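You operate a simulated robot arm through the tools that you are given. There is no shell and no other tool.

You are at the controls of a simulated robot arm. One attempt, no reset.

## Task
Put things in order on the top of the grey table. At the end: the grey hub cap stands on top of the white sticker sheet (marked "35"); the blue handset stands where the grey hub cap stood; the green stand stands where the blue handset stood; the yellow block (marked "LEAK") stands where the orange polishing pad stood; the orange polishing pad stands where the green stand stood; whatever was shut is shut again. Leave all else as you found it, and nothing knocked over.

It is judged by the outcome, as a careful person would: the job done as asked, and still so three seconds after it is handed in. It fails if anything else is knocked over, pushed out of place, dropped, spilled or broken. A push-on lid holds only when it is set on centred and level and pressed home; a screw cap is set on level and turned clockwise until tight. Flat cloth is picked up by pressing the open fingertips on it (5 to 10 N) and closing them slowly along it; thin cloth reads only 2 to 8 mm in the jaws.

## Robot
A 7-joint arm with a two-finger parallel gripper, fixed in place. Base frame: the origin is at the foot of the arm, x ahead of it, y to its left, z up; the work surface is at about z = 0.4. Readings come in cm, rad, newtons and seconds.
With the tool pointing down near the work surface it reaches from about 24 to 62 cm from the base axis. Its first joint turns from -1.152 to 1.152 rad. Payload 2.6 kg.
The TCP is the grasp point between the finger pads, 3 cm short of the fingertips. In the tool frame z runs along the fingers and y along their closing line. Largest opening 9.4 cm; finger width 2.8, thickness 1; the body of the gripper, 5 by 9.6 cm, starts 5.5 cm behind the TCP.
Orientation is that of the tool frame in the base frame, as a unit quaternion [w, x, y, z]. With the fingers straight down and closing along the base's y, the tool's x points along the base's -x, its y along +y and its z along -z.

## Interface
- The arm moves only by the tool jog_arm. Its argument "targets" is a list of rows, each a list of 3 entries, a list of its own where there are three numbers: the finger opening in cm, from 0 to 9.4, then the shift along the base's x, y, z in units of 300 mm (1.0 is 300 mm), then the turn, a rotation vector about the base's x, y, z in units of 45 degrees (1.0 is 45 degrees). In form: [[fingers, [x, y, z], [rx, ry, rz]], ...]. A call has 1 to 20 rows; each row is the pose to reach, as a shift and turn from the pose commanded when the call began. A call with a number of a shift or a turn outside -1 to 1 is refused whole. Rows are played at 5 a second. More than 5 cm and 0.15 rad between two rows, or a gripper value outside its range, and nothing of the call is played. A pose out of reach is approached as far as the arm can. The call stops where the force on the tool passes 40 N (or 10 N more than at its start, if that is more) or the arm is blocked; 0.2 s more then pass. The fingers move at their own pace (about 7.2 cm/s each) and stop on an object; they squeeze with about 25 N. The grip force told is the motor's: it shows also when the fingers shut on nothing. Time passes only in rows, and 0.2 s behind the last, so rows that repeat a pose let the fingers close. It gives the time, the measured TCP pose, the force on the tool (base axes), the opening and the grip force at its end, in the units of the frame above (readings bear some noise), with the torque about the TCP (base axes, N m) and any sound that the robot's microphone picked up.
- Cameras (640 x 400 px; columns grow to the right, rows downward): "scene" is fixed at [2.14, 41.83, 56.92]; the picture's right is [-0.89, -0.45, 0.00], its down [-0.23, 0.46, -0.85] and it looks along [0.38, -0.76, -0.52] (base axes); focal length 351 px, centre (320, 200). "wrist" rides on the gripper at [7.6, 1.4, -10.2] in the tool frame; the picture's right is [-0.18, 0.98, 0.00], its down [-0.75, -0.14, -0.64] and it looks along [-0.63, -0.12, 0.77] (tool axes); focal length 243 px, centre (320, 200). There is no depth. A picture from a camera that has moved, and an enlarged one, comes with that camera's place and axes in the base frame and with its lens.
- capture(camera): a new picture of that camera. No time passes.
- enlarge(camera, box): a new picture of the part [left, top, right, bottom] of that camera's present view, enlarged. No time passes.
- job_done(): hands the job in; it is judged then, once.

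Nothing tells you positions but the pictures and the camera data. Unless the task says otherwise, let go and move clear before handing in.

The tools are called by a JSON object that holds its "op" and its "data". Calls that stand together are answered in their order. jog_arm: Moves the arm, as the interface text tells. Its arguments: {"type":"object","properties":{"targets":{"type":"array"}},"required":["targets"]} The other tools are called the same way: capture (camera) takes a picture; enlarge (camera, box) takes an enlarged picture of a part of a camera's view; job_done () hands the job in.

At the start:

```text
time: 0.0
eef_pos: [40.98, 3.86, 28.35]
ee_rot: [0.0, 0.0, 1.0, 0.0]
ft_force: [-0.6, -0.6, 0.3]
moment: [-0.04, 0.01, 0.01]
opening: 9.4
finger_force: 0.0
```

scene: 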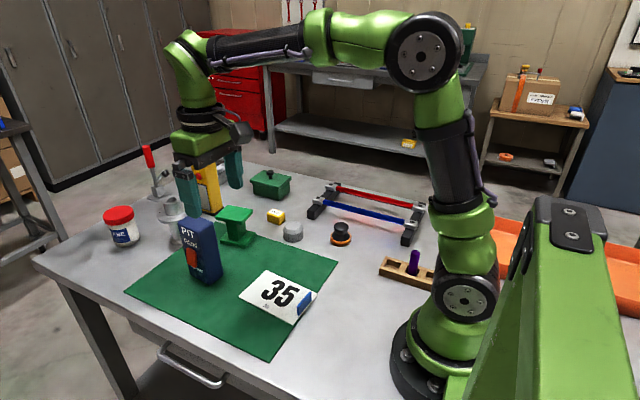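
wrist: 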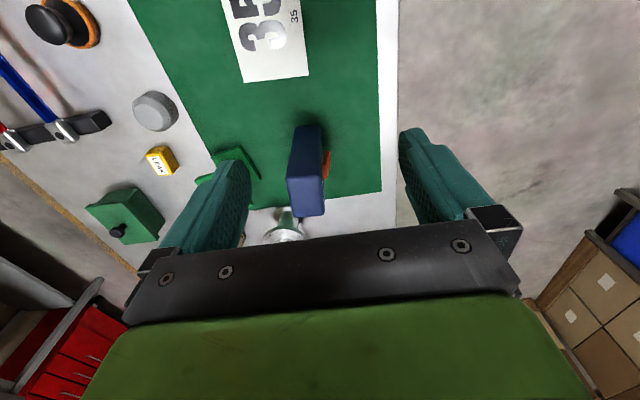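

I see the table with the green mat, the "35" sheet, the blue handset, green stand, yellow block, grey hub cap, orange/black pad and other things. I'll enlarge both views to locate everything before moving.

{"op": "enlarge", "data": {"camera": "scene", "box": [90, 140, 350, 302]}}

{"op": "enlarge", "data": {"camera": "scene", "box": [230, 150, 450, 290]}}

{"op": "enlarge", "data": {"camera": "wrist", "box": [0, 0, 400, 250]}}

```text
2.46 times, centred on (220, 221) of scene
camera zoom: at [2.14, 41.83, 56.92], right [-0.89, -0.45, 0.0], down [-0.23, 0.46, -0.85], along [0.38, -0.76, -0.52], focal length 864 px, centre (566, 148)
```

zoom: 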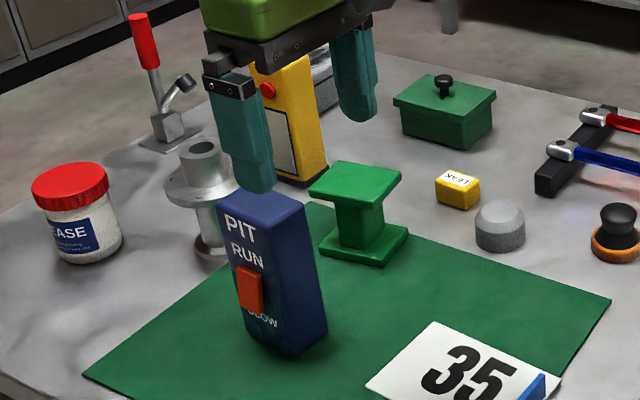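

```text
2.86 times, centred on (340, 220) of scene
camera zoom: at [2.14, 41.83, 56.92], right [-0.89, -0.45, 0.0], down [-0.23, 0.46, -0.85], along [0.38, -0.76, -0.52], focal length 1003 px, centre (263, 143)
```

zoom: 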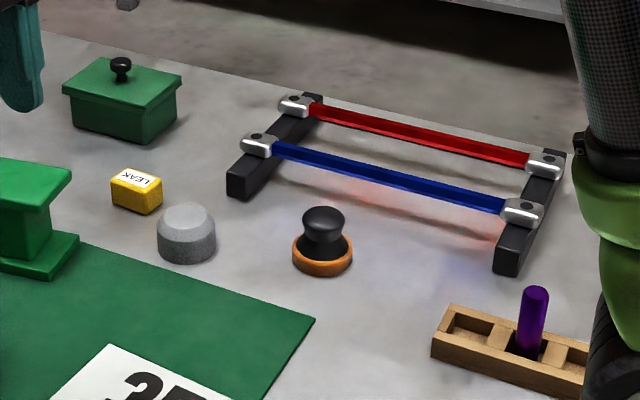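

```text
1.60 times, centred on (200, 125) of wrist
camera zoom: at [33.18, 5.42, 38.8], right [0.18, 0.98, 0.0], down [0.75, -0.14, 0.64], along [0.63, -0.12, -0.77], focal length 388 px, centre (512, 320)
```

zoom: 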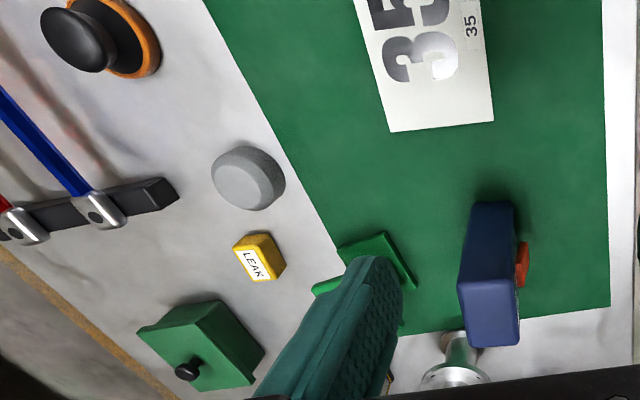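

The layout is a chain of swaps: hub cap → sheet first, then handset, stand, pad, yellow block. I'll look closer at the sheet, handset, stand and the rack before moving.

{"op": "enlarge", "data": {"camera": "scene", "box": [220, 250, 340, 325]}}

{"op": "enlarge", "data": {"camera": "scene", "box": [160, 190, 280, 265]}}

{"op": "enlarge", "data": {"camera": "scene", "box": [255, 190, 375, 265]}}

```text
5.33 times, centred on (280, 288) of scene
camera zoom: at [2.14, 41.83, 56.92], right [-0.89, -0.45, 0.0], down [-0.23, 0.46, -0.85], along [0.38, -0.76, -0.52], focal length 1873 px, centre (533, -267)
```

zoom: 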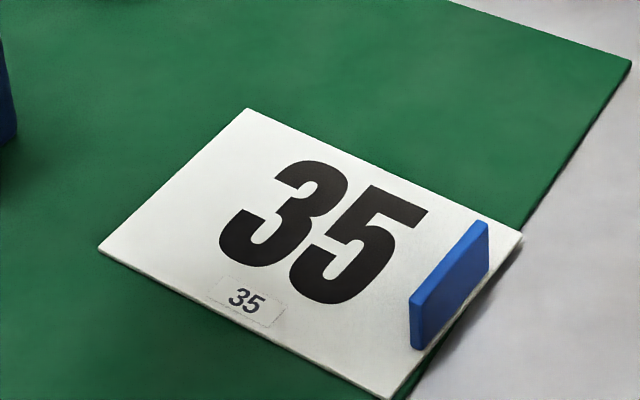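

```text
5.33 times, centred on (220, 228) of scene
camera zoom: at [2.14, 41.83, 56.92], right [-0.89, -0.45, 0.0], down [-0.23, 0.46, -0.85], along [0.38, -0.76, -0.52], focal length 1873 px, centre (853, 53)
```

zoom: 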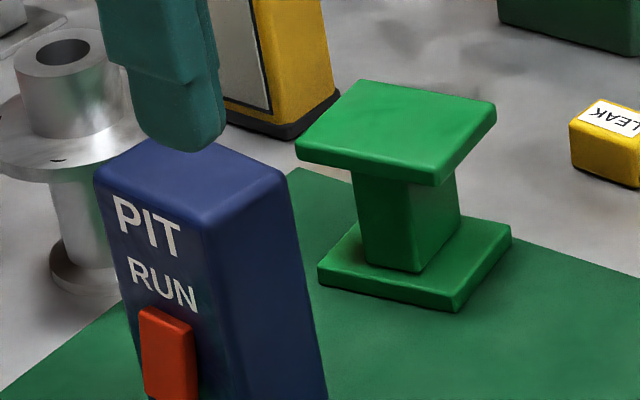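

```text
5.33 times, centred on (315, 228) of scene
camera zoom: at [2.14, 41.83, 56.92], right [-0.89, -0.45, 0.0], down [-0.23, 0.46, -0.85], along [0.38, -0.76, -0.52], focal length 1873 px, centre (347, 53)
```

zoom: 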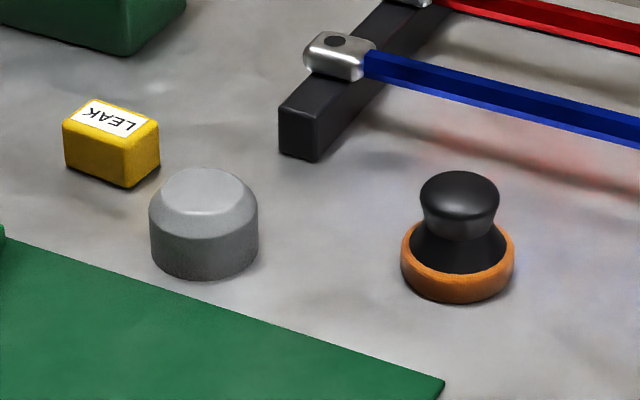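

The chain is clear: hub cap near (41.9, -21.8), sheet centre near (34, -2), handset near (52, 0), stand near (53.7, -13.7), pad near (29.8, -25.6), yellow block near (49.8, -25.8). I first move above the hub cap at a safe height and look with the wrist camera.

{"op": "jog_arm", "data": {"targets": [[9.4, [0.003, -0.095, 0], [0, 0, 0]], [9.4, [0.006, -0.19, 0], [0, 0, 0]], [9.4, [0.01, -0.285, 0], [0, 0, 0]], [9.4, [0.013, -0.38, 0], [0, 0, 0]], [9.4, [0.017, -0.475, 0], [0, 0, 0]], [9.4, [0.02, -0.57, 0], [0, 0, 0]], [9.4, [0.023, -0.665, 0], [0, 0, 0]], [9.4, [0.027, -0.76, 0], [0, 0, 0]], [9.4, [0.03, -0.857, 0], [0, 0, 0]], [9.4, [0.03, -0.857, -0.1], [0, 0, 0]], [9.4, [0.03, -0.857, -0.2], [0, 0, 0]], [9.4, [0.03, -0.857, -0.3], [0, 0, 0]], [9.4, [0.03, -0.857, -0.4], [0, 0, 0]], [9.4, [0.03, -0.857, -0.4], [0, 0, 0]]]}}

```text
time: 3.0
eef_pos: [41.81, -21.75, 16.42]
ee_rot: [0.0, 0.0, 1.0, 0.0]
ft_force: [1.1, -0.6, -0.2]
moment: [0.06, 0.01, 0.01]
opening: 9.4
finger_force: 0.1
```

I should now be over the hub cap at about z 16; I'll check with both cameras.

{"op": "capture", "data": {"camera": "wrist"}}

{"op": "capture", "data": {"camera": "scene"}}

```text
taken
camera wrist: at [34.13, -20.28, 26.79], right [0.18, 0.98, 0.0], down [0.75, -0.14, 0.64], along [0.63, -0.12, -0.77], focal length 243 px, centre (320, 200)
```

wrist: 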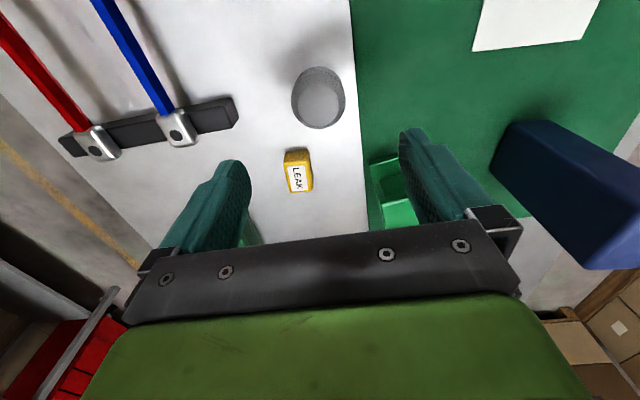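

```text
taken
```

scene: 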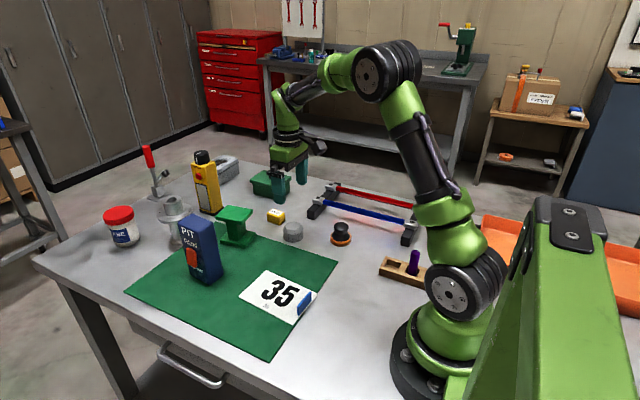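

{"op": "enlarge", "data": {"camera": "wrist", "box": [240, 50, 400, 150]}}

```text
4.00 times, centred on (320, 100) of wrist
camera zoom: at [34.13, -20.28, 26.79], right [0.18, 0.98, 0.0], down [0.75, -0.14, 0.64], along [0.63, -0.12, -0.77], focal length 970 px, centre (320, 600)
```

zoom: 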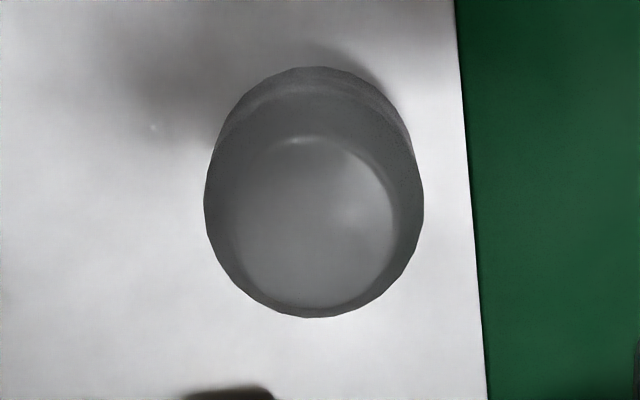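

Hub cap confirmed at about (41.8, -21.9), 5.4 cm across. I descend with a narrowed opening and stop with the tips just above the table.

{"op": "jog_arm", "data": {"targets": [[7.0, [0.001, -0.004, -0.08], [0, 0, 0]], [7.0, [0.001, -0.004, -0.16], [0, 0, 0]], [7.0, [0.001, -0.004, -0.24], [0, 0, 0]], [7.0, [0.001, -0.004, -0.31], [0, 0, 0]], [7.0, [0.001, -0.004, -0.36], [0, 0, 0]], [7.0, [0.001, -0.004, -0.4], [0, 0, 0]], [7.0, [0.001, -0.004, -0.415], [0, 0, 0]], [7.0, [0.001, -0.004, -0.415], [0, 0, 0]]]}}

{"op": "enlarge", "data": {"camera": "scene", "box": [240, 180, 380, 268]}}

{"op": "capture", "data": {"camera": "wrist"}}

```text
time: 4.8
eef_pos: [41.84, -22.01, 3.93]
ee_rot: [0.0, 0.0, 1.0, 0.0]
ft_force: [-0.4, -0.2, -0.3]
moment: [-0.03, 0.02, 0.02]
opening: 7.0
finger_force: 0.1
```

```text
4.55 times, centred on (310, 224) of scene
camera zoom: at [2.14, 41.83, 56.92], right [-0.89, -0.45, 0.0], down [-0.23, 0.46, -0.85], along [0.38, -0.76, -0.52], focal length 1596 px, centre (366, 91)
```

zoom: 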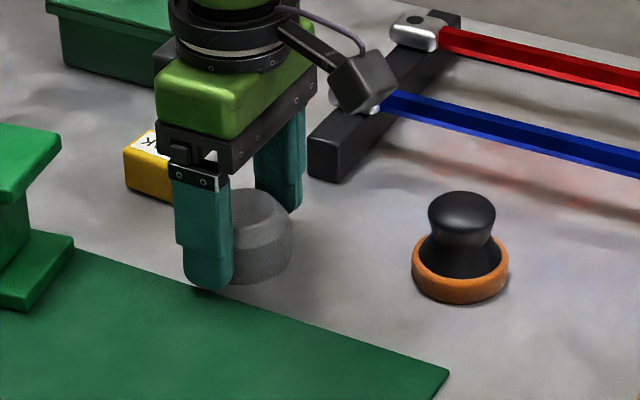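

```text
taken
camera wrist: at [34.13, -20.38, 14.28], right [0.18, 0.98, 0.0], down [0.75, -0.14, 0.64], along [0.63, -0.12, -0.77], focal length 243 px, centre (320, 200)
```

wrist: 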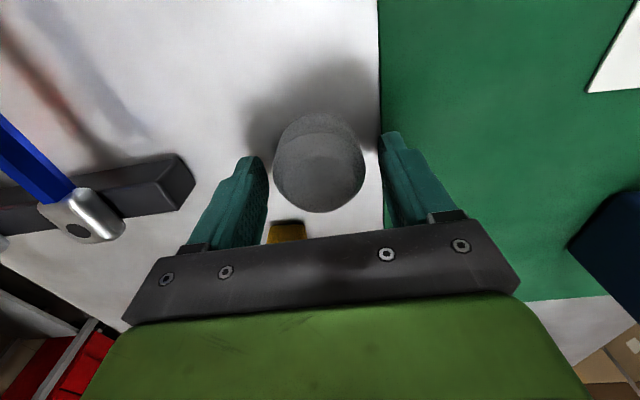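

The hub cap sits between the pads. I close on it, then lift slightly and check the hold.

{"op": "jog_arm", "data": {"targets": [[3.0, [0, 0, 0], [0, 0, 0]], [3.0, [0, 0, 0], [0, 0, 0]], [3.0, [0, 0, 0], [0, 0, 0]], [3.0, [0, 0, 0], [0, 0, 0]]]}}

```text
time: 5.8
eef_pos: [41.88, -21.91, 3.93]
ee_rot: [-0.001, 0.0, 1.0, 0.0]
ft_force: [0.2, 0.5, 1.2]
moment: [-0.03, 0.01, 0.01]
opening: 5.14
finger_force: 25.5
```

{"op": "jog_arm", "data": {"targets": [[3.0, [0, 0, 0.03], [0, 0, 0]], [3.0, [0, 0, 0.07], [0, 0, 0]], [3.0, [0, 0, 0.13], [0, 0, 0]], [3.0, [0, 0, 0.2], [0, 0, 0]], [3.0, [0, 0, 0.27], [0, 0, 0]], [3.0, [0, 0, 0.33], [0, 0, 0]], [3.0, [0, 0, 0.33], [0, 0, 0]]]}}

{"op": "capture", "data": {"camera": "scene"}}

```text
time: 7.4
eef_pos: [41.79, -21.91, 13.87]
ee_rot: [-0.001, 0.0, 1.0, -0.001]
ft_force: [-0.1, 0.0, 0.1]
moment: [0.02, 0.02, 0.02]
opening: 5.12
finger_force: 25.0
```

```text
taken
```

scene: 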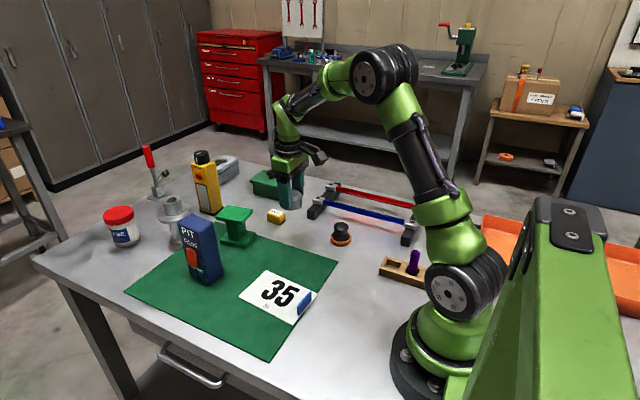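

The hub cap is lifted. I now carry it over the sheet's middle, staying high and clear of the handset and the blue tab.

{"op": "jog_arm", "data": {"targets": [[3.0, [-0.025, 0.066, 0], [0, 0, 0]], [3.0, [-0.049, 0.133, 0], [0, 0, 0]], [3.0, [-0.074, 0.2, 0], [0, 0, 0]], [3.0, [-0.099, 0.266, 0], [0, 0, 0]], [3.0, [-0.123, 0.332, 0], [0, 0, 0]], [3.0, [-0.148, 0.399, 0], [0, 0, 0]], [3.0, [-0.173, 0.466, 0], [0, 0, 0]], [3.0, [-0.198, 0.532, 0], [0, 0, 0]], [3.0, [-0.222, 0.6, 0], [0, 0, 0]], [3.0, [-0.245, 0.665, 0], [0, 0, 0]], [3.0, [-0.245, 0.665, 0], [0, 0, 0]]]}}

{"op": "capture", "data": {"camera": "wrist"}}

{"op": "capture", "data": {"camera": "scene"}}

```text
time: 9.8
eef_pos: [34.47, -1.98, 13.84]
ee_rot: [0.001, 0.0, 1.0, 0.0]
ft_force: [0.6, 1.3, -0.4]
moment: [0.01, -0.02, -0.02]
opening: 5.1
finger_force: 25.1
```

```text
taken
camera wrist: at [26.72, -0.47, 24.23], right [0.18, 0.98, 0.0], down [0.75, -0.14, 0.64], along [0.63, -0.12, -0.77], focal length 243 px, centre (320, 200)
```

wrist: 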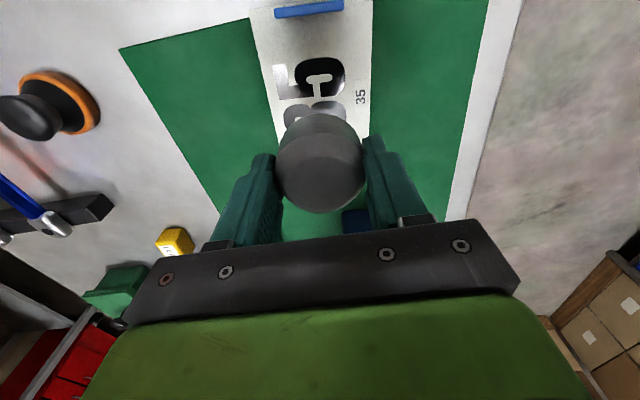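

```text
taken
```

scene: 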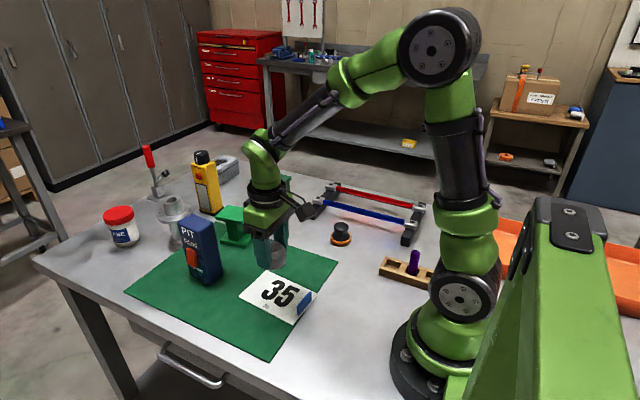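

The hub cap hangs over the sheet's middle, about (34.5, -1.9). I lower it to just above the sheet and then approach in small steps.

{"op": "jog_arm", "data": {"targets": [[3.0, [0, 0.003, -0.07], [0, 0, 0]], [3.0, [0, 0.003, -0.14], [0, 0, 0]], [3.0, [0, 0.003, -0.2], [0, 0, 0]], [3.0, [0, 0.003, -0.25], [0, 0, 0]], [3.0, [0, 0.003, -0.28], [0, 0, 0]], [3.0, [0, 0.003, -0.3], [0, 0, 0]], [3.0, [0, 0.003, -0.3], [0, 0, 0]]]}}

{"op": "enlarge", "data": {"camera": "scene", "box": [220, 220, 340, 325]}}

```text
time: 11.4
eef_pos: [34.41, -2.0, 4.78]
ee_rot: [0.0, 0.0, 1.0, 0.001]
ft_force: [0.3, -0.2, -0.1]
moment: [-0.01, -0.01, 0.03]
opening: 5.09
finger_force: 24.9
```

```text
3.81 times, centred on (280, 272) of scene
camera zoom: at [2.14, 41.83, 56.92], right [-0.89, -0.45, 0.0], down [-0.23, 0.46, -0.85], along [0.38, -0.76, -0.52], focal length 1338 px, centre (472, -76)
```

zoom: 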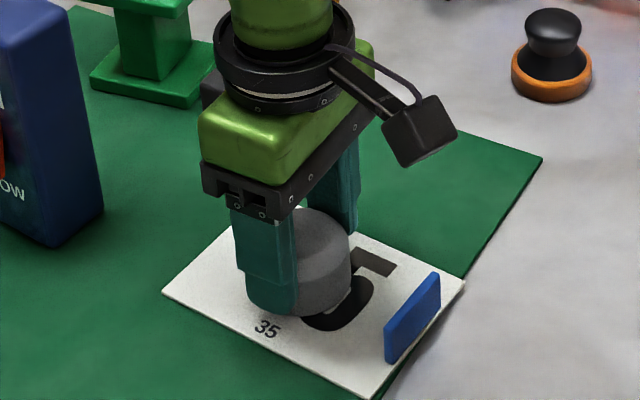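

{"op": "jog_arm", "data": {"targets": [[3.0, [0, 0, -0.004], [0, 0, 0]], [3.0, [0, 0, -0.008], [0, 0, 0]], [3.0, [0, 0, -0.012], [0, 0, 0]], [3.0, [0, 0, -0.012], [0, 0, 0]]]}}

```text
time: 12.4
eef_pos: [34.52, -1.94, 4.61]
ee_rot: [0.001, 0.0, 1.0, 0.0]
ft_force: [-5.3, -0.9, 21.9]
moment: [0.09, 0.29, -0.06]
opening: 5.1
finger_force: 25.1
```

Contact made with the sheet. I ease the pressure a touch and open the fingers slightly wider than the cap.

{"op": "jog_arm", "data": {"targets": [[3.0, [0, 0, 0.003], [0, 0, 0]], [3.0, [0, 0, 0.003], [0, 0, 0]], [6.0, [0, 0, 0.003], [0, 0, 0]], [7.0, [0, 0, 0.003], [0, 0, 0]], [7.0, [0, 0, 0.003], [0, 0, 0]]]}}

{"op": "capture", "data": {"camera": "wrist"}}

{"op": "enlarge", "data": {"camera": "scene", "box": [220, 220, 340, 325]}}

```text
time: 13.6
eef_pos: [34.53, -1.94, 4.62]
ee_rot: [0.0, 0.0, 1.0, 0.0]
ft_force: [0.2, 0.8, 0.0]
moment: [0.01, 0.0, -0.01]
opening: 6.98
finger_force: 0.0
```

```text
taken
camera wrist: at [26.77, -0.38, 14.97], right [0.18, 0.98, 0.0], down [0.75, -0.14, 0.64], along [0.63, -0.12, -0.77], focal length 243 px, centre (320, 200)
```

wrist: 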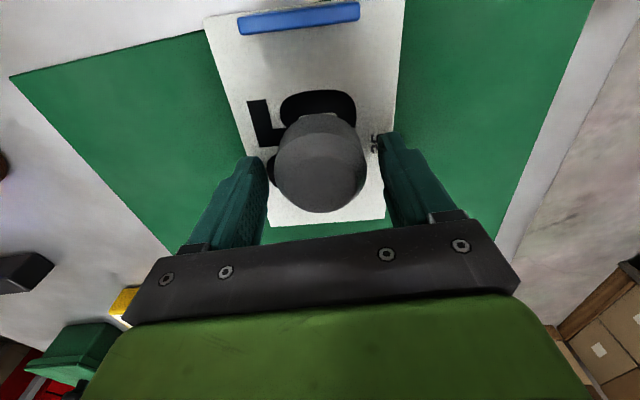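

```text
3.81 times, centred on (280, 272) of scene
camera zoom: at [2.14, 41.83, 56.92], right [-0.89, -0.45, 0.0], down [-0.23, 0.46, -0.85], along [0.38, -0.76, -0.52], focal length 1338 px, centre (472, -76)
```

zoom: 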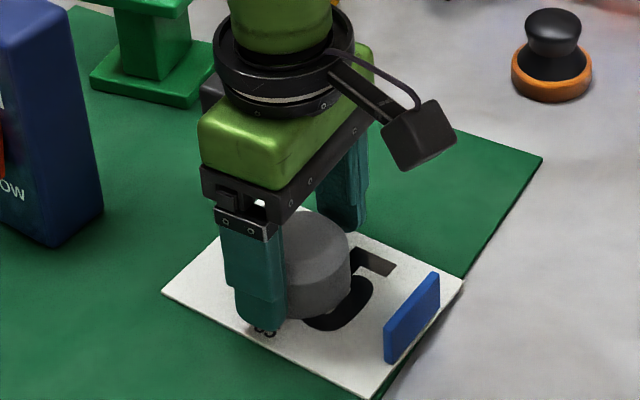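

The hub cap stands on the sheet. I raise straight up, then move over to above the handset to inspect it.

{"op": "jog_arm", "data": {"targets": [[7.0, [0, 0, 0.03], [0, 0, 0]], [7.0, [0, 0, 0.1], [0, 0, 0]], [7.0, [0, 0, 0.2], [0, 0, 0]], [9.4, [0, 0, 0.3], [0, 0, 0]], [9.4, [0, 0, 0.4], [0, 0, 0]], [9.4, [0, 0, 0.5], [0, 0, 0]], [9.4, [0, 0, 0.59], [0, 0, 0]], [9.4, [0.08, 0.01, 0.59], [0, 0, 0]], [9.4, [0.17, 0.02, 0.59], [0, 0, 0]], [9.4, [0.26, 0.03, 0.59], [0, 0, 0]], [9.4, [0.35, 0.04, 0.59], [0, 0, 0]], [9.4, [0.44, 0.05, 0.59], [0, 0, 0]], [9.4, [0.52, 0.06, 0.59], [0, 0, 0]], [9.4, [0.583, 0.066, 0.59], [0, 0, 0]], [9.4, [0.583, 0.066, 0.59], [0, 0, 0]]]}}

{"op": "capture", "data": {"camera": "wrist"}}

{"op": "capture", "data": {"camera": "scene"}}

```text
time: 16.8
eef_pos: [51.88, 0.15, 22.4]
ee_rot: [0.0, -0.001, 1.0, 0.0]
ft_force: [0.6, 0.4, -0.4]
moment: [-0.02, -0.01, -0.03]
opening: 9.39
finger_force: 0.0
```

```text
taken
camera wrist: at [44.2, 1.66, 32.69], right [0.18, 0.98, 0.0], down [0.75, -0.14, 0.64], along [0.63, -0.12, -0.77], focal length 243 px, centre (320, 200)
```

wrist: 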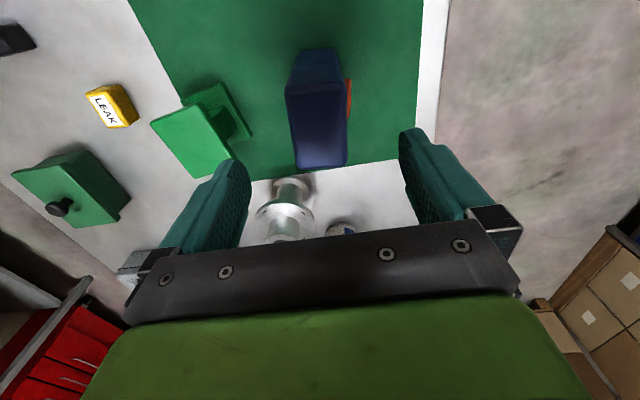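

```text
taken
```

scene: 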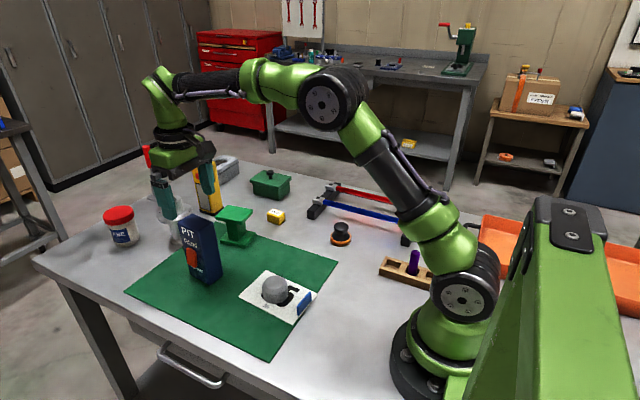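

{"op": "enlarge", "data": {"camera": "wrist", "box": [240, 30, 400, 180]}}

{"op": "enlarge", "data": {"camera": "wrist", "box": [80, 60, 280, 190]}}

{"op": "enlarge", "data": {"camera": "scene", "box": [230, 250, 330, 325]}}

```text
2.67 times, centred on (320, 105) of wrist
camera zoom: at [44.2, 1.66, 32.69], right [0.18, 0.98, 0.0], down [0.75, -0.14, 0.64], along [0.63, -0.12, -0.77], focal length 647 px, centre (320, 453)
```

zoom: 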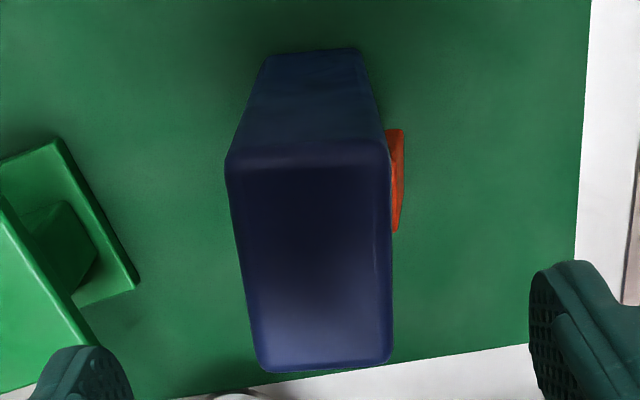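

```text
3.08 times, centred on (180, 125) of wrist
camera zoom: at [44.2, 1.66, 32.69], right [0.18, 0.98, 0.0], down [0.75, -0.14, 0.64], along [0.63, -0.12, -0.77], focal length 746 px, centre (751, 431)
```

zoom: 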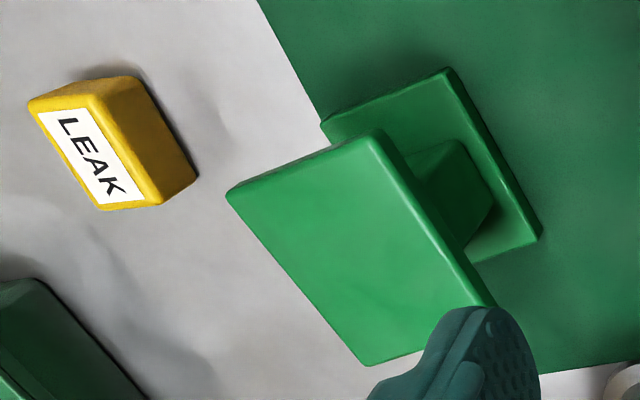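

```text
5.33 times, centred on (280, 288) of scene
camera zoom: at [2.14, 41.83, 56.92], right [-0.89, -0.45, 0.0], down [-0.23, 0.46, -0.85], along [0.38, -0.76, -0.52], focal length 1873 px, centre (533, -267)
```

zoom: 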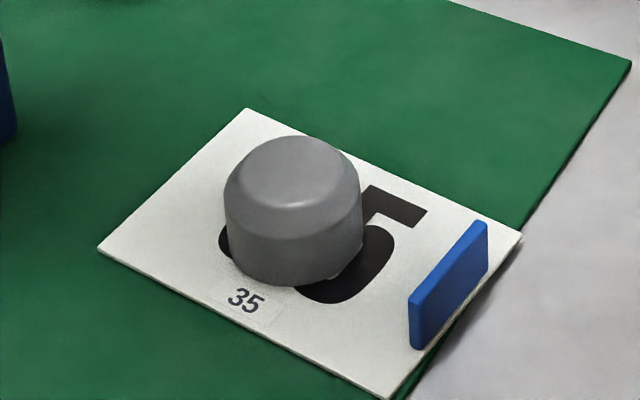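

The hub cap stands level on the sheet. The handset top is centred near (51.8, 0.1), yaw about -7°, top at z≈15.5; I turn the tool to match and descend to grip above the orange slider.

{"op": "jog_arm", "data": {"targets": [[9.4, [0, -0.002, 0], [0, 0, -0.08]], [9.4, [0, -0.002, 0], [0, 0, -0.156]], [9.4, [0, -0.002, -0.06], [0, 0, -0.156]], [9.4, [0, -0.002, -0.12], [0, 0, -0.156]], [9.4, [0, -0.002, -0.18], [0, 0, -0.156]], [9.4, [0, -0.002, -0.24], [0, 0, -0.156]], [9.4, [0, -0.002, -0.29], [0, 0, -0.156]], [9.4, [0, -0.002, -0.31], [0, 0, -0.156]], [9.4, [0, -0.002, -0.31], [0, 0, -0.156]]]}}

{"op": "capture", "data": {"camera": "wrist"}}

{"op": "enlarge", "data": {"camera": "scene", "box": [130, 140, 290, 300]}}

```text
time: 18.8
eef_pos: [51.75, 0.18, 13.0]
ee_rot: [0.001, 0.061, 0.998, -0.001]
ft_force: [0.5, 0.3, -0.5]
moment: [-0.03, 0.02, -0.01]
opening: 9.41
finger_force: 0.2
```

```text
taken
camera wrist: at [44.44, 2.51, 23.36], right [0.3, 0.95, 0.0], down [0.73, -0.23, 0.64], along [0.61, -0.19, -0.77], focal length 243 px, centre (320, 200)
```

wrist: 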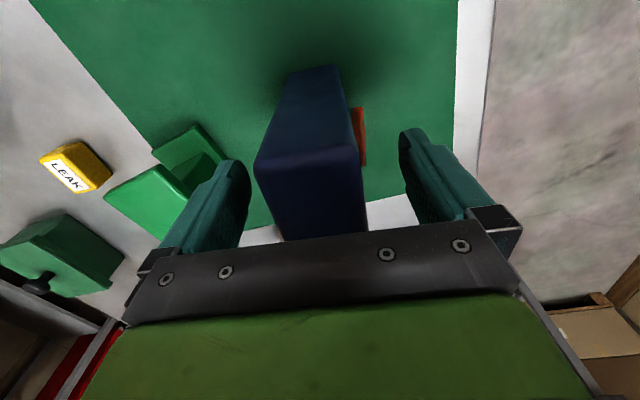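

```text
2.50 times, centred on (210, 220) of scene
camera zoom: at [2.14, 41.83, 56.92], right [-0.89, -0.45, 0.0], down [-0.23, 0.46, -0.85], along [0.38, -0.76, -0.52], focal length 878 px, centre (595, 150)
```

zoom: 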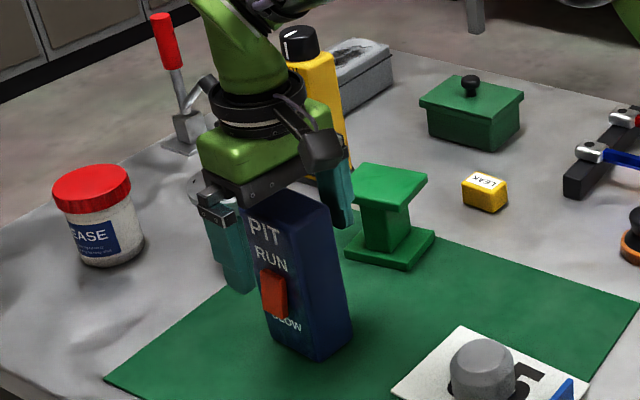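

Aligned on the handset with the tips above the slider. I close the fingers.

{"op": "jog_arm", "data": {"targets": [[6.0, [0, 0, 0], [0, 0, 0]], [4.5, [0, 0, 0], [0, 0, 0]], [2.0, [0, 0, 0], [0, 0, 0]], [2.0, [0, 0, 0], [0, 0, 0]], [2.0, [0, 0, 0], [0, 0, 0]]]}}

```text
time: 20.0
eef_pos: [52.01, -0.02, 13.01]
ee_rot: [-0.001, 0.062, 0.998, -0.001]
ft_force: [-0.8, -0.3, -0.6]
moment: [0.04, -0.01, 0.02]
opening: 4.81
finger_force: 25.5
```

{"op": "enlarge", "data": {"camera": "scene", "box": [170, 190, 250, 290]}}

{"op": "enlarge", "data": {"camera": "wrist", "box": [200, 50, 440, 260]}}

```text
4.00 times, centred on (210, 240) of scene
camera zoom: at [2.14, 41.83, 56.92], right [-0.89, -0.45, 0.0], down [-0.23, 0.46, -0.85], along [0.38, -0.76, -0.52], focal length 1405 px, centre (760, 40)
```

zoom: 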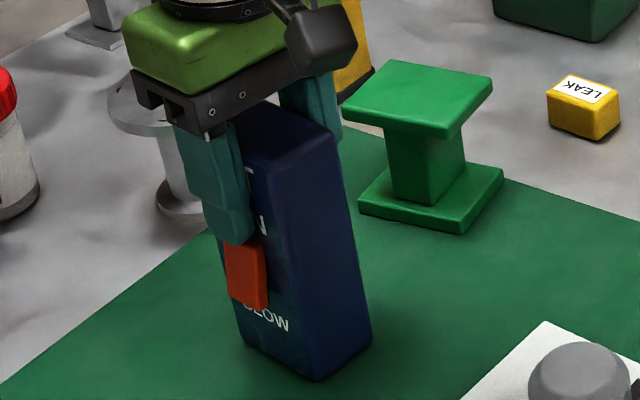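

```text
1.90 times, centred on (320, 155) of wrist
camera zoom: at [44.44, 2.51, 23.39], right [0.3, 0.95, 0.0], down [0.73, -0.23, 0.64], along [0.61, -0.19, -0.77], focal length 462 px, centre (320, 286)
```

zoom: 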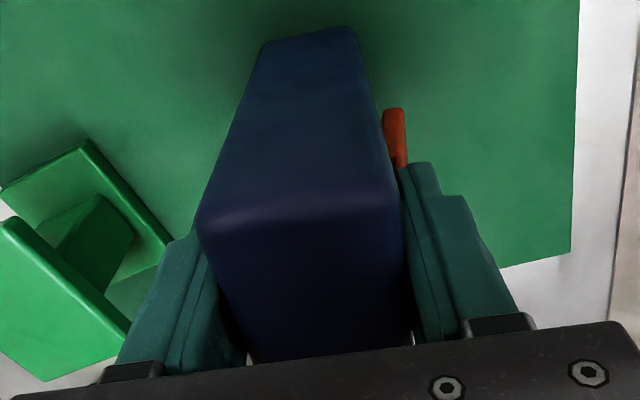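

The opening reads 4.8, more than I expected, so a fingertip may be catching the slider's top edge. I open, go up 1.3 cm and grip again to be safe.

{"op": "jog_arm", "data": {"targets": [[6.5, [0, 0, 0], [0, 0, 0]], [8.0, [0, 0, 0], [0, 0, 0]], [9.0, [0, 0, 0.02], [0, 0, 0]], [9.0, [0, 0, 0.043], [0, 0, 0]], [9.0, [0, 0, 0.043], [0, 0, 0]]]}}

{"op": "enlarge", "data": {"camera": "scene", "box": [170, 190, 250, 290]}}

{"op": "enlarge", "data": {"camera": "wrist", "box": [200, 50, 440, 260]}}

```text
time: 21.2
eef_pos: [51.93, 0.09, 14.26]
ee_rot: [0.0, 0.061, 0.998, 0.0]
ft_force: [-0.3, -0.1, 0.3]
moment: [0.02, 0.02, 0.01]
opening: 9.01
finger_force: 0.0
```

```text
4.00 times, centred on (210, 240) of scene
camera zoom: at [2.14, 41.83, 56.92], right [-0.89, -0.45, 0.0], down [-0.23, 0.46, -0.85], along [0.38, -0.76, -0.52], focal length 1405 px, centre (760, 40)
```

zoom: 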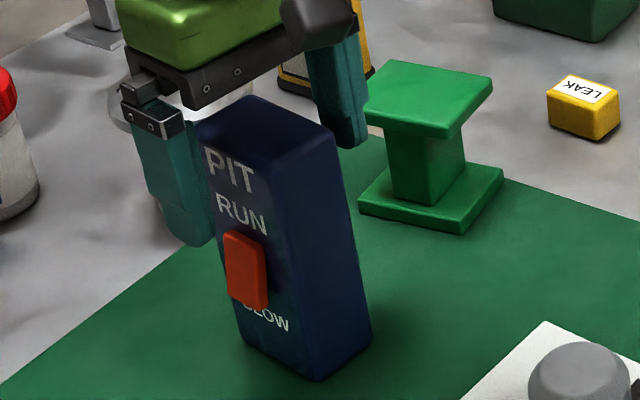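

```text
1.90 times, centred on (320, 155) of wrist
camera zoom: at [44.47, 2.48, 24.68], right [0.3, 0.95, 0.0], down [0.73, -0.23, 0.64], along [0.61, -0.19, -0.77], focal length 462 px, centre (320, 286)
```

zoom: 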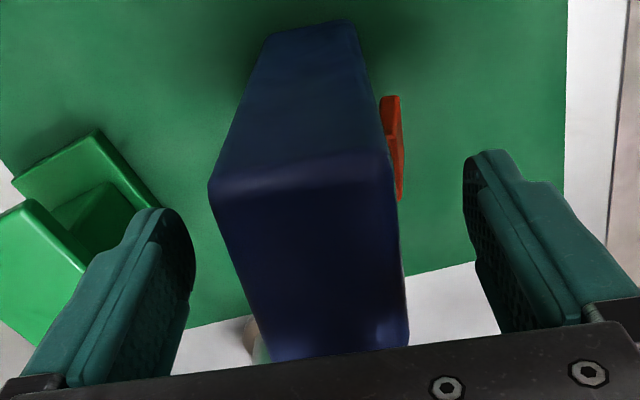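

{"op": "jog_arm", "data": {"targets": [[6.5, [0, 0, 0], [0, 0, 0]], [5.0, [0, 0, 0], [0, 0, 0]], [2.0, [0, 0, 0], [0, 0, 0]], [2.0, [0, 0, 0], [0, 0, 0]], [2.0, [0, 0, 0], [0, 0, 0]]]}}

{"op": "enlarge", "data": {"camera": "wrist", "box": [200, 50, 440, 260]}}

```text
time: 22.4
eef_pos: [51.93, 0.07, 14.34]
ee_rot: [0.0, 0.061, 0.998, 0.0]
ft_force: [0.1, -0.1, 0.5]
moment: [-0.01, 0.03, 0.0]
opening: 4.81
finger_force: 25.5
```

```text
1.90 times, centred on (320, 155) of wrist
camera zoom: at [44.47, 2.48, 24.67], right [0.3, 0.95, 0.0], down [0.73, -0.23, 0.64], along [0.61, -0.19, -0.77], focal length 462 px, centre (320, 286)
```

zoom: 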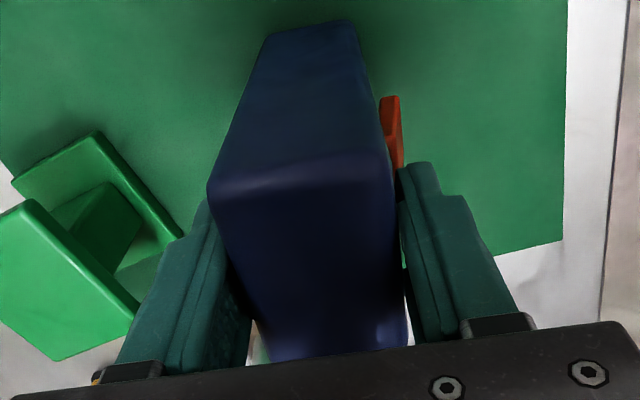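

The reading is again 4.81, so that's simply the handset's thickness. I lift it straight up, 11 cm.

{"op": "jog_arm", "data": {"targets": [[2.0, [0, 0, 0.02], [0, 0, 0]], [2.0, [0, 0, 0.05], [0, 0, 0]], [2.0, [0, 0, 0.1], [0, 0, 0]], [2.0, [0, 0, 0.16], [0, 0, 0]], [2.0, [0, 0, 0.22], [0, 0, 0]], [2.0, [0, 0, 0.28], [0, 0, 0]], [2.0, [0, 0, 0.34], [0, 0, 0]], [2.0, [0, 0, 0.37], [0, 0, 0]], [2.0, [0, 0, 0.37], [0, 0, 0]]]}}

{"op": "capture", "data": {"camera": "scene"}}

```text
time: 24.4
eef_pos: [51.86, -0.01, 25.46]
ee_rot: [0.0, 0.061, 0.998, 0.0]
ft_force: [0.4, -0.3, -2.7]
moment: [-0.01, -0.04, -0.03]
opening: 4.82
finger_force: 25.6
```

```text
taken
```

scene: 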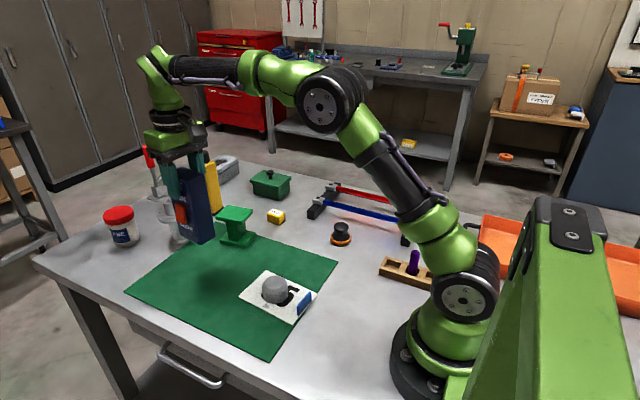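

The handset is held upright (about 2.7 N). I carry it high over to the hub cap's old place.

{"op": "jog_arm", "data": {"targets": [[2.0, [-0.06, -0.02, 0], [0, 0, 0]], [2.0, [-0.13, -0.06, 0], [0, 0, 0]], [2.0, [-0.2, -0.12, 0], [0, 0, 0]], [2.0, [-0.26, -0.19, 0], [0, 0, 0]], [2.0, [-0.31, -0.27, 0], [0, 0, 0]], [2.0, [-0.334, -0.36, 0], [0, 0, 0]], [2.0, [-0.334, -0.45, 0], [0, 0, 0]], [2.0, [-0.334, -0.54, 0], [0, 0, 0]], [2.0, [-0.334, -0.62, 0], [0, 0, 0]], [2.0, [-0.334, -0.69, 0], [0, 0, 0]], [2.0, [-0.334, -0.73, 0], [0, 0, 0]], [2.0, [-0.334, -0.73, 0], [0, 0, 0]]]}}

{"op": "capture", "data": {"camera": "scene"}}

{"op": "capture", "data": {"camera": "wrist"}}

```text
time: 27.0
eef_pos: [41.86, -21.91, 25.45]
ee_rot: [0.0, 0.062, 0.998, 0.0]
ft_force: [-0.1, -1.1, -2.4]
moment: [0.01, -0.01, -0.01]
opening: 4.85
finger_force: 25.3
```

```text
taken
```

scene: 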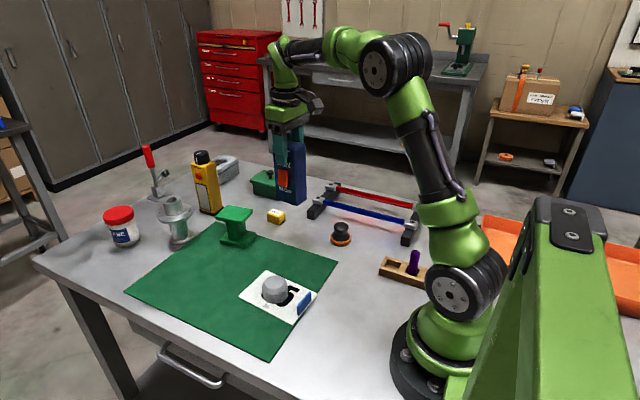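

```text
taken
camera wrist: at [34.43, -19.44, 35.8], right [0.3, 0.95, 0.0], down [0.73, -0.23, 0.64], along [0.61, -0.19, -0.77], focal length 243 px, centre (320, 200)
```

wrist: 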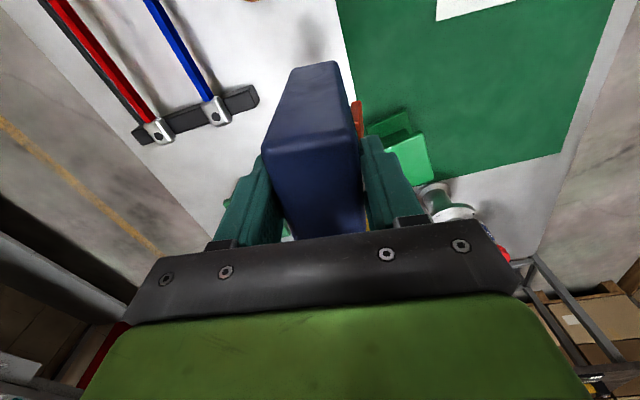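

Positioned above the hub cap's old place, with the yellow block and rack clear. I lower to just above the table.

{"op": "jog_arm", "data": {"targets": [[2.0, [0, 0, -0.06], [0, 0, 0]], [2.0, [0, 0, -0.12], [0, 0, 0]], [2.0, [0, 0, -0.18], [0, 0, 0]], [2.0, [0, 0, -0.24], [0, 0, 0]], [2.0, [0, 0, -0.29], [0, 0, 0]], [2.0, [0, 0, -0.33], [0, 0, 0]], [2.0, [0, 0, -0.355], [0, 0, 0]], [2.0, [0, 0, -0.355], [0, 0, 0]]]}}

{"op": "enlarge", "data": {"camera": "scene", "box": [220, 120, 380, 270]}}

{"op": "capture", "data": {"camera": "wrist"}}

```text
time: 28.8
eef_pos: [41.97, -21.87, 14.74]
ee_rot: [-0.001, 0.061, 0.998, 0.001]
ft_force: [0.4, -0.2, -2.7]
moment: [0.03, 0.01, -0.05]
opening: 4.82
finger_force: 24.7
```

```text
2.67 times, centred on (300, 195) of scene
camera zoom: at [2.14, 41.83, 56.92], right [-0.89, -0.45, 0.0], down [-0.23, 0.46, -0.85], along [0.38, -0.76, -0.52], focal length 936 px, centre (373, 213)
```

zoom: 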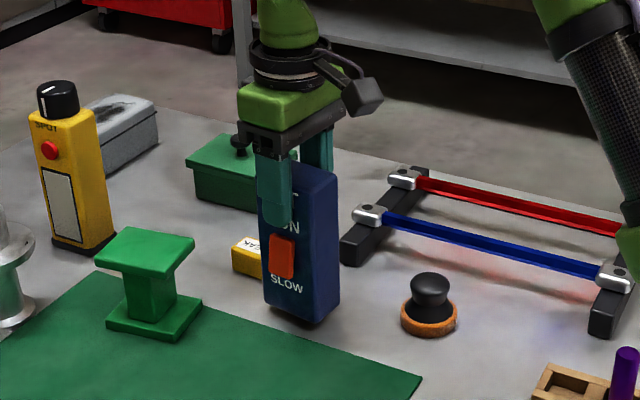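

```text
taken
camera wrist: at [34.43, -19.46, 25.12], right [0.3, 0.95, 0.0], down [0.73, -0.23, 0.64], along [0.61, -0.19, -0.77], focal length 243 px, centre (320, 200)
```

wrist: 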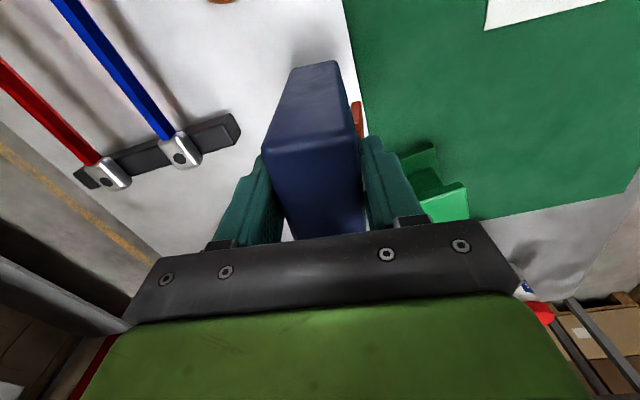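

{"op": "jog_arm", "data": {"targets": [[2.0, [0, 0, -0.005], [0, 0, 0]], [2.0, [0, 0, -0.01], [0, 0, 0]], [2.0, [0, 0, -0.015], [0, 0, 0]], [2.0, [0, 0, -0.02], [0, 0, 0]], [2.0, [0, 0, -0.02], [0, 0, 0]]]}}

```text
time: 30.0
eef_pos: [41.97, -21.92, 14.22]
ee_rot: [-0.001, 0.062, 0.998, -0.001]
ft_force: [-0.9, -0.6, -2.8]
moment: [-0.02, -0.01, -0.01]
opening: 4.82
finger_force: 25.1
```

{"op": "jog_arm", "data": {"targets": [[2.0, [0, 0, -0.003], [0, 0, 0]], [2.0, [0, 0, -0.006], [0, 0, 0]], [2.0, [0, 0, -0.009], [0, 0, 0]], [2.0, [0, 0, -0.009], [0, 0, 0]]]}}

```text
time: 31.0
eef_pos: [41.96, -21.89, 13.93]
ee_rot: [0.0, 0.061, 0.998, 0.001]
ft_force: [0.1, -0.4, 0.3]
moment: [-0.02, -0.01, 0.03]
opening: 4.8
finger_force: 25.3
```

The handset just touches the table now. I press a hair more to seat it, release, and check.

{"op": "jog_arm", "data": {"targets": [[2.0, [0, 0, -0.0015], [0, 0, 0]], [2.0, [0, 0, -0.0015], [0, 0, 0]], [5.2, [0, 0, -0.0015], [0, 0, 0]], [6.0, [0, 0, -0.0015], [0, 0, 0]], [7.5, [0, 0, -0.0015], [0, 0, 0]], [7.5, [0, 0, -0.0015], [0, 0, 0]]]}}

{"op": "capture", "data": {"camera": "wrist"}}

{"op": "enlarge", "data": {"camera": "scene", "box": [220, 120, 380, 270]}}

```text
time: 32.4
eef_pos: [41.94, -22.02, 13.89]
ee_rot: [0.001, 0.06, 0.998, 0.001]
ft_force: [0.2, 0.1, 0.1]
moment: [0.02, 0.02, 0.0]
opening: 7.51
finger_force: 0.0
```

```text
taken
camera wrist: at [34.46, -19.43, 24.22], right [0.3, 0.95, 0.0], down [0.73, -0.23, 0.64], along [0.61, -0.19, -0.77], focal length 243 px, centre (320, 200)
```

wrist: 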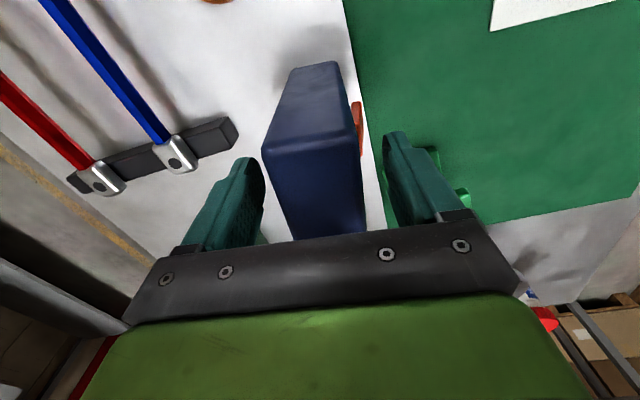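

```text
2.67 times, centred on (300, 195) of scene
camera zoom: at [2.14, 41.83, 56.92], right [-0.89, -0.45, 0.0], down [-0.23, 0.46, -0.85], along [0.38, -0.76, -0.52], focal length 936 px, centre (373, 213)
```

zoom: 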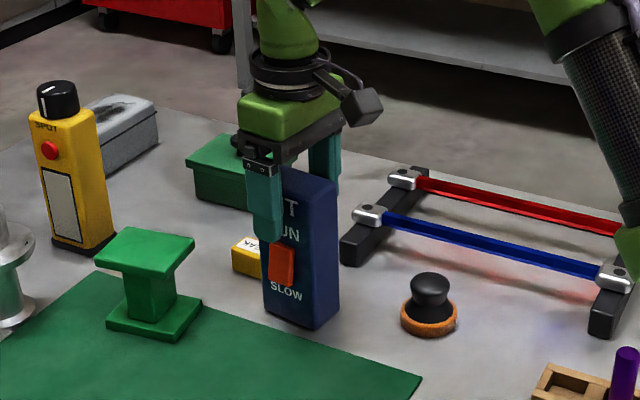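

The handset stands upright where the hub cap was. I rise clear and move over the green stand, turning the tool to the stand's yaw of about +8°.

{"op": "jog_arm", "data": {"targets": [[8.5, [0, 0, 0.03], [0, 0, 0]], [9.4, [0, 0, 0.1], [0, 0, 0]], [9.4, [0, 0, 0.18], [0, 0, 0]], [9.4, [0, 0, 0.26], [0, 0, 0]], [9.4, [0, 0, 0.333], [0, 0, 0]], [9.4, [0.07, 0.05, 0.333], [0, 0, 0.06]], [9.4, [0.14, 0.1, 0.333], [0, 0, 0.12]], [9.4, [0.21, 0.15, 0.333], [0, 0, 0.18]], [9.4, [0.28, 0.2, 0.333], [0, 0, 0.24]], [9.4, [0.35, 0.25, 0.333], [0, 0, 0.3]], [9.4, [0.393, 0.277, 0.333], [0, 0, 0.333]], [9.4, [0.393, 0.277, 0.25], [0, 0, 0.333]], [9.4, [0.393, 0.277, 0.16], [0, 0, 0.333]], [9.4, [0.393, 0.277, 0.16], [0, 0, 0.333]]]}}

{"op": "capture", "data": {"camera": "wrist"}}

{"op": "capture", "data": {"camera": "scene"}}

```text
time: 35.4
eef_pos: [53.82, -13.68, 18.72]
ee_rot: [0.0, -0.069, 0.998, 0.001]
ft_force: [0.3, 0.6, 0.6]
moment: [-0.01, 0.02, 0.01]
opening: 9.44
finger_force: 0.0
```

```text
taken
camera wrist: at [45.94, -13.17, 29.02], right [0.05, 1.0, 0.0], down [0.77, -0.04, 0.64], along [0.64, -0.03, -0.77], focal length 243 px, centre (320, 200)
```

wrist: 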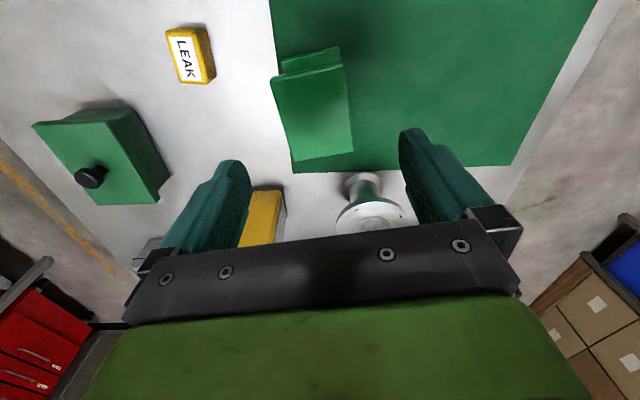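

```text
taken
```

scene: 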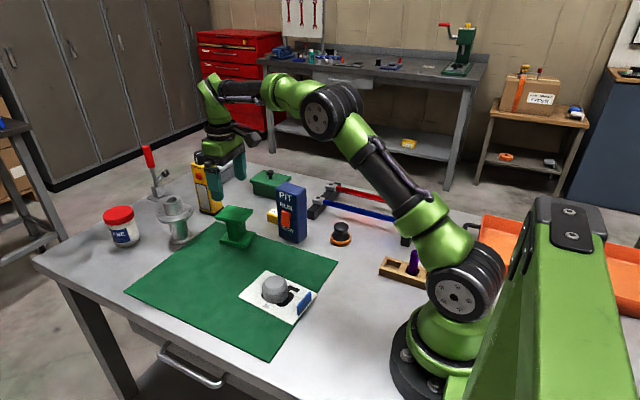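

The stand's top is centred near (53.75, -13.8), and the tool is aligned. I descend so the pads straddle the top plate.

{"op": "jog_arm", "data": {"targets": [[9.4, [0, -0.006, -0.07], [0, 0, 0]], [9.4, [0, -0.006, -0.14], [0, 0, 0]], [9.4, [0, -0.006, -0.21], [0, 0, 0]], [9.4, [0, -0.006, -0.27], [0, 0, 0]], [9.4, [0, -0.006, -0.32], [0, 0, 0]], [9.4, [0, -0.006, -0.35], [0, 0, 0]], [9.4, [0, -0.006, -0.35], [0, 0, 0]]]}}

{"op": "capture", "data": {"camera": "wrist"}}

{"op": "enlarge", "data": {"camera": "scene", "box": [150, 150, 310, 260]}}

```text
time: 37.0
eef_pos: [53.79, -13.65, 7.96]
ee_rot: [0.0, -0.07, 0.998, 0.0]
ft_force: [-0.6, 0.5, 0.5]
moment: [0.0, 0.02, -0.03]
opening: 9.37
finger_force: 0.0
```

```text
taken
camera wrist: at [45.92, -13.23, 18.45], right [0.05, 1.0, 0.0], down [0.77, -0.04, 0.64], along [0.64, -0.03, -0.77], focal length 243 px, centre (320, 200)
```

wrist: 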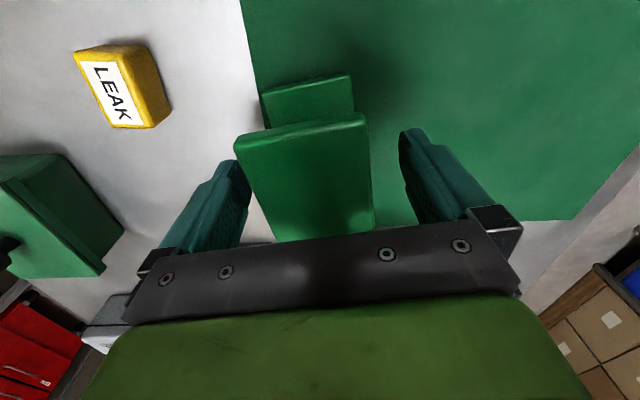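

```text
3.64 times, centred on (230, 205) of scene
camera zoom: at [2.14, 41.83, 56.92], right [-0.89, -0.45, 0.0], down [-0.23, 0.46, -0.85], along [0.38, -0.76, -0.52], focal length 1277 px, centre (647, 182)
```

zoom: 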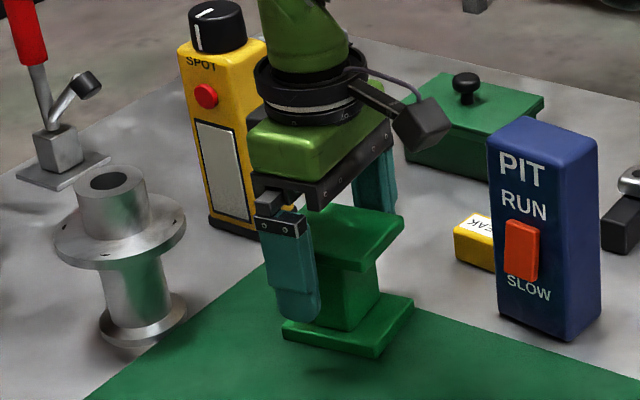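

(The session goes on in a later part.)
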